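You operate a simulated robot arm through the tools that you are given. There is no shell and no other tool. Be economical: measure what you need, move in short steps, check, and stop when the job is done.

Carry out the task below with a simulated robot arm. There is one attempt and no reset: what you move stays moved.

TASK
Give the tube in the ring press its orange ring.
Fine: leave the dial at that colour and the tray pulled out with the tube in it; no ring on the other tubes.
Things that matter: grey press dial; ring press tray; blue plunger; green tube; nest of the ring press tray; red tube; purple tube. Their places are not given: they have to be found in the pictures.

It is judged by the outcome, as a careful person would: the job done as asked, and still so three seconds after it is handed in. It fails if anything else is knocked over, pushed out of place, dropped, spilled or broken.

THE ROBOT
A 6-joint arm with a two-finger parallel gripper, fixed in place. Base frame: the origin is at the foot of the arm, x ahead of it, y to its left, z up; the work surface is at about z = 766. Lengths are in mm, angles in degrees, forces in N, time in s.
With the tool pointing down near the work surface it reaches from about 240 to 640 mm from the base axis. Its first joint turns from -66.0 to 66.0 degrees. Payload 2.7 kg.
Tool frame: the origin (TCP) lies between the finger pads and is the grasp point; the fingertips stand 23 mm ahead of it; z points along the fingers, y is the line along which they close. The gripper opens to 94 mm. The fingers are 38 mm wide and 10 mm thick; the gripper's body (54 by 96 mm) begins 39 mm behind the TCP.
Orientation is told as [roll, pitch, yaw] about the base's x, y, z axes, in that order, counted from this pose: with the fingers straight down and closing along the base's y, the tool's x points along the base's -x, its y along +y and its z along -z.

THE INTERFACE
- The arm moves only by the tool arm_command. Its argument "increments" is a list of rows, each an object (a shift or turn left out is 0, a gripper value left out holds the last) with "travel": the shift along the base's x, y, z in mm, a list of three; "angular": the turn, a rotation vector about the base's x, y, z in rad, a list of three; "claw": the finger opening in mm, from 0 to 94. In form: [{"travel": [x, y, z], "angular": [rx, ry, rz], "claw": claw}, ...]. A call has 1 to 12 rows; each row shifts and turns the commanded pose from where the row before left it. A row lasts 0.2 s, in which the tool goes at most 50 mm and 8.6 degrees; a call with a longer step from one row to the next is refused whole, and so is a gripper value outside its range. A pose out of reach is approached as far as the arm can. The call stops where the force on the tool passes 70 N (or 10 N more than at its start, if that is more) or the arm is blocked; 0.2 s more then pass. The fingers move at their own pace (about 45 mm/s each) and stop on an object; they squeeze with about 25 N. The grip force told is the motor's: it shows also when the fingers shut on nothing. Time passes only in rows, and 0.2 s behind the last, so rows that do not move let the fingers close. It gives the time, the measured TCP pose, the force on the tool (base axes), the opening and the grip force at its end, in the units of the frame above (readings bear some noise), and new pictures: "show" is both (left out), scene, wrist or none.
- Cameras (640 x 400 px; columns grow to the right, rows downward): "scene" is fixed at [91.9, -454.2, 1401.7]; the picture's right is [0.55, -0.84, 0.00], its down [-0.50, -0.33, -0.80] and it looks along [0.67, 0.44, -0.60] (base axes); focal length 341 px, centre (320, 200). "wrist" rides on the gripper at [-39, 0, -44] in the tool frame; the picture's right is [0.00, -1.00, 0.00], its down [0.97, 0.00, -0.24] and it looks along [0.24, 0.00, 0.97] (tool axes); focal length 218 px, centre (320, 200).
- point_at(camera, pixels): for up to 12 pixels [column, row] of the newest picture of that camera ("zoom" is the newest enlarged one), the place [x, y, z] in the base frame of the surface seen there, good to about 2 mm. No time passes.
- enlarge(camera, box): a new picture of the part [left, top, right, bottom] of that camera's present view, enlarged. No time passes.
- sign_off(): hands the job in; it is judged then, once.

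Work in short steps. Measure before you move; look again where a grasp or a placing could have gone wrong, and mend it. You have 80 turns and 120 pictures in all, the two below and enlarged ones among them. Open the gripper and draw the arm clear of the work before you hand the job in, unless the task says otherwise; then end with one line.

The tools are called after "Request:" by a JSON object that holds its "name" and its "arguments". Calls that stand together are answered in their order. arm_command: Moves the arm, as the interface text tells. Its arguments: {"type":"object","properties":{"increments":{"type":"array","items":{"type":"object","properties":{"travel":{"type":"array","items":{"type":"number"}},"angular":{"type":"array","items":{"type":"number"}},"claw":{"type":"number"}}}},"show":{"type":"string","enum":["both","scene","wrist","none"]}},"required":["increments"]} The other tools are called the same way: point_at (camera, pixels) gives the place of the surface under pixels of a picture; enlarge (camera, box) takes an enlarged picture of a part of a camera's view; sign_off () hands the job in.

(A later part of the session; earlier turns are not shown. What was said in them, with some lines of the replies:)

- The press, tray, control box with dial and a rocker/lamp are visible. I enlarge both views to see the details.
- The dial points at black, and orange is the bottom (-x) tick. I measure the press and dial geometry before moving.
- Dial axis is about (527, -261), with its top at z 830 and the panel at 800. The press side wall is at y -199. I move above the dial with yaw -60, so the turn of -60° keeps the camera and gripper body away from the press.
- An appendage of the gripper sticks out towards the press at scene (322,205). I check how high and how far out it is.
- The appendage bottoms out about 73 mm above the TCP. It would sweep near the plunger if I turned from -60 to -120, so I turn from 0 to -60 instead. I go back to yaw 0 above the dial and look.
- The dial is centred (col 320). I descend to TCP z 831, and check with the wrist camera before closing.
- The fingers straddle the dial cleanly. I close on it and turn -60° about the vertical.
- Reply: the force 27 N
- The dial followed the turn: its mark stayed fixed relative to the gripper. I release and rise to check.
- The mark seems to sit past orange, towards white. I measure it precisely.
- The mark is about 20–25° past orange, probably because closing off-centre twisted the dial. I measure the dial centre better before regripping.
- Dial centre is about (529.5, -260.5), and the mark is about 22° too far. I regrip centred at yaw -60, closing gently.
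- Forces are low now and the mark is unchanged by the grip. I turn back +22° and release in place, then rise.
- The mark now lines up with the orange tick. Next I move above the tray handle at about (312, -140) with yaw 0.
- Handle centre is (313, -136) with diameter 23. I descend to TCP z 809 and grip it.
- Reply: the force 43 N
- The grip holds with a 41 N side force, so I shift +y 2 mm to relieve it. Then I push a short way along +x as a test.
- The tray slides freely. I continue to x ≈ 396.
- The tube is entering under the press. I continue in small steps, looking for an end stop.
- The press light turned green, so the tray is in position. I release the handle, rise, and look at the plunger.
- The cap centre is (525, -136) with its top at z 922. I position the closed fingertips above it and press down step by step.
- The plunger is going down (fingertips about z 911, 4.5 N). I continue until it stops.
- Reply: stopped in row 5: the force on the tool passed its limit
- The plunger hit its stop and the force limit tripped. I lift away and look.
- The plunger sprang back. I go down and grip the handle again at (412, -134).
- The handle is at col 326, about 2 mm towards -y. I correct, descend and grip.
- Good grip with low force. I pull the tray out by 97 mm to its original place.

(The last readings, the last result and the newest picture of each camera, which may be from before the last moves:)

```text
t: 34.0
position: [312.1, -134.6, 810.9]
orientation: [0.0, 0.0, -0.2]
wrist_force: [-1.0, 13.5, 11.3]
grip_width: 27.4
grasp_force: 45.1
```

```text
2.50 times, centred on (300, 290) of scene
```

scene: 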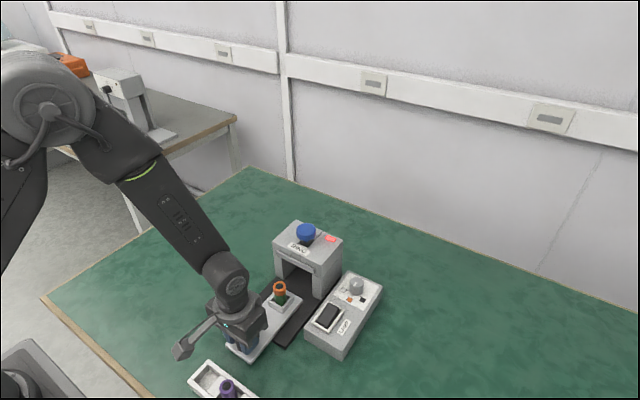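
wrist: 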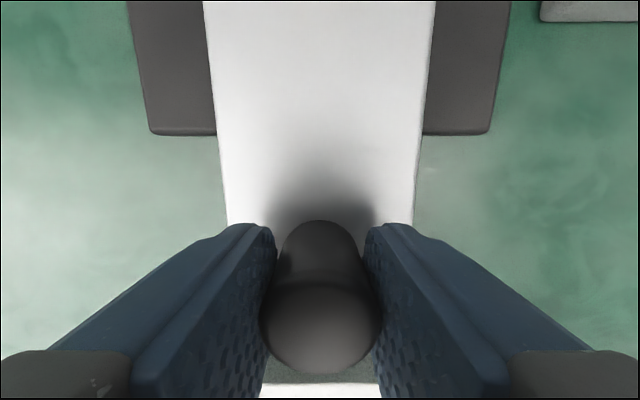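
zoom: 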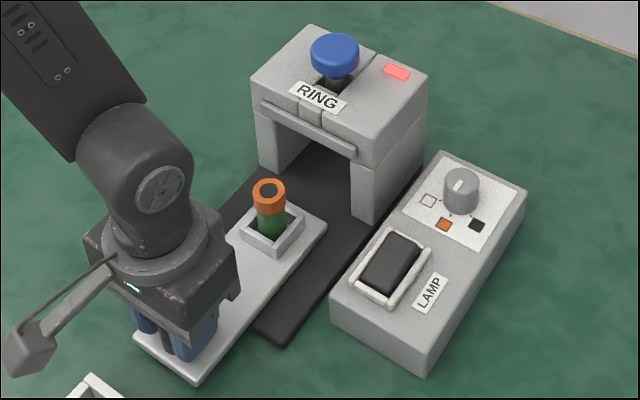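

The green tube wears an orange ring and the tray is out. I release, rise clear, and check everything.

Request:
{"name": "arm_command", "arguments": {"increments": [{"claw": 34}, {"claw": 60}, {"claw": 60}, {"travel": [0, 0, 40]}, {"travel": [0, 0, 50]}, {"travel": [0, 0, 50]}, {"travel": [0, 0, 50]}, {"travel": [0, 0, 50]}, {}]}}

Request:
{"name": "enlarge", "arguments": {"camera": "scene", "box": [180, 220, 390, 400]}}

```text
t: 36.0
position: [309.5, -135.2, 1051.2]
orientation: [0.0, 0.0, -0.1]
wrist_force: [-0.5, 0.9, -0.3]
grip_width: 60.0
grasp_force: 0.2
```

scene: 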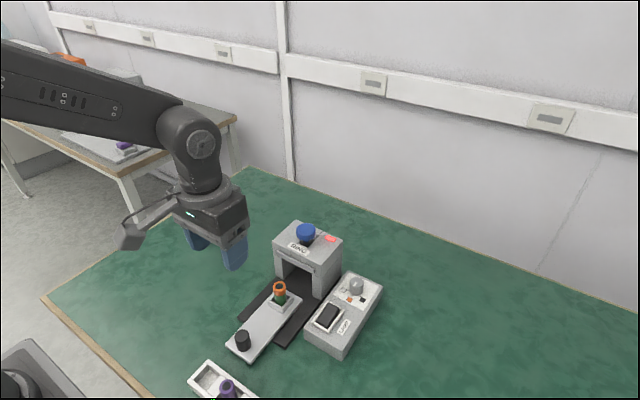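
wrist: 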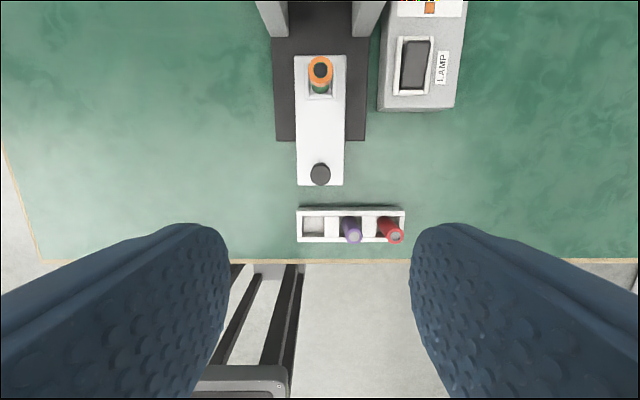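

```text
2.22 times, centred on (285, 310) of scene
```

zoom: 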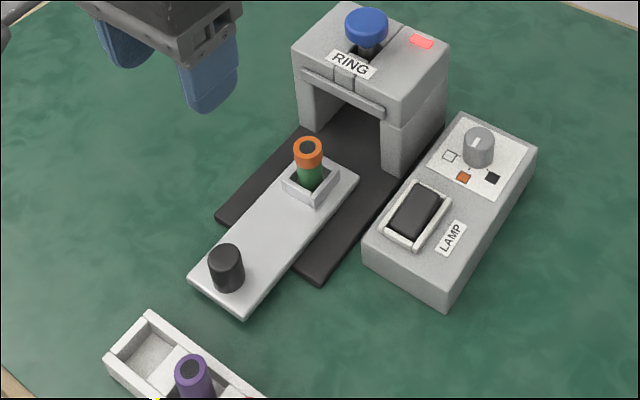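

The orange ring is on the green tube, the tray is pulled out, and the dial is at orange. The red and purple tubes are untouched and the arm is clear, so I hand in.

Request:
{"name": "sign_off", "arguments": {}}

```text
The job is handed in.
```

The green tube in the ring press now has its orange ring; the tray is pulled out with the tube in it, the dial is left at orange, and the red and purple tubes have no ring.
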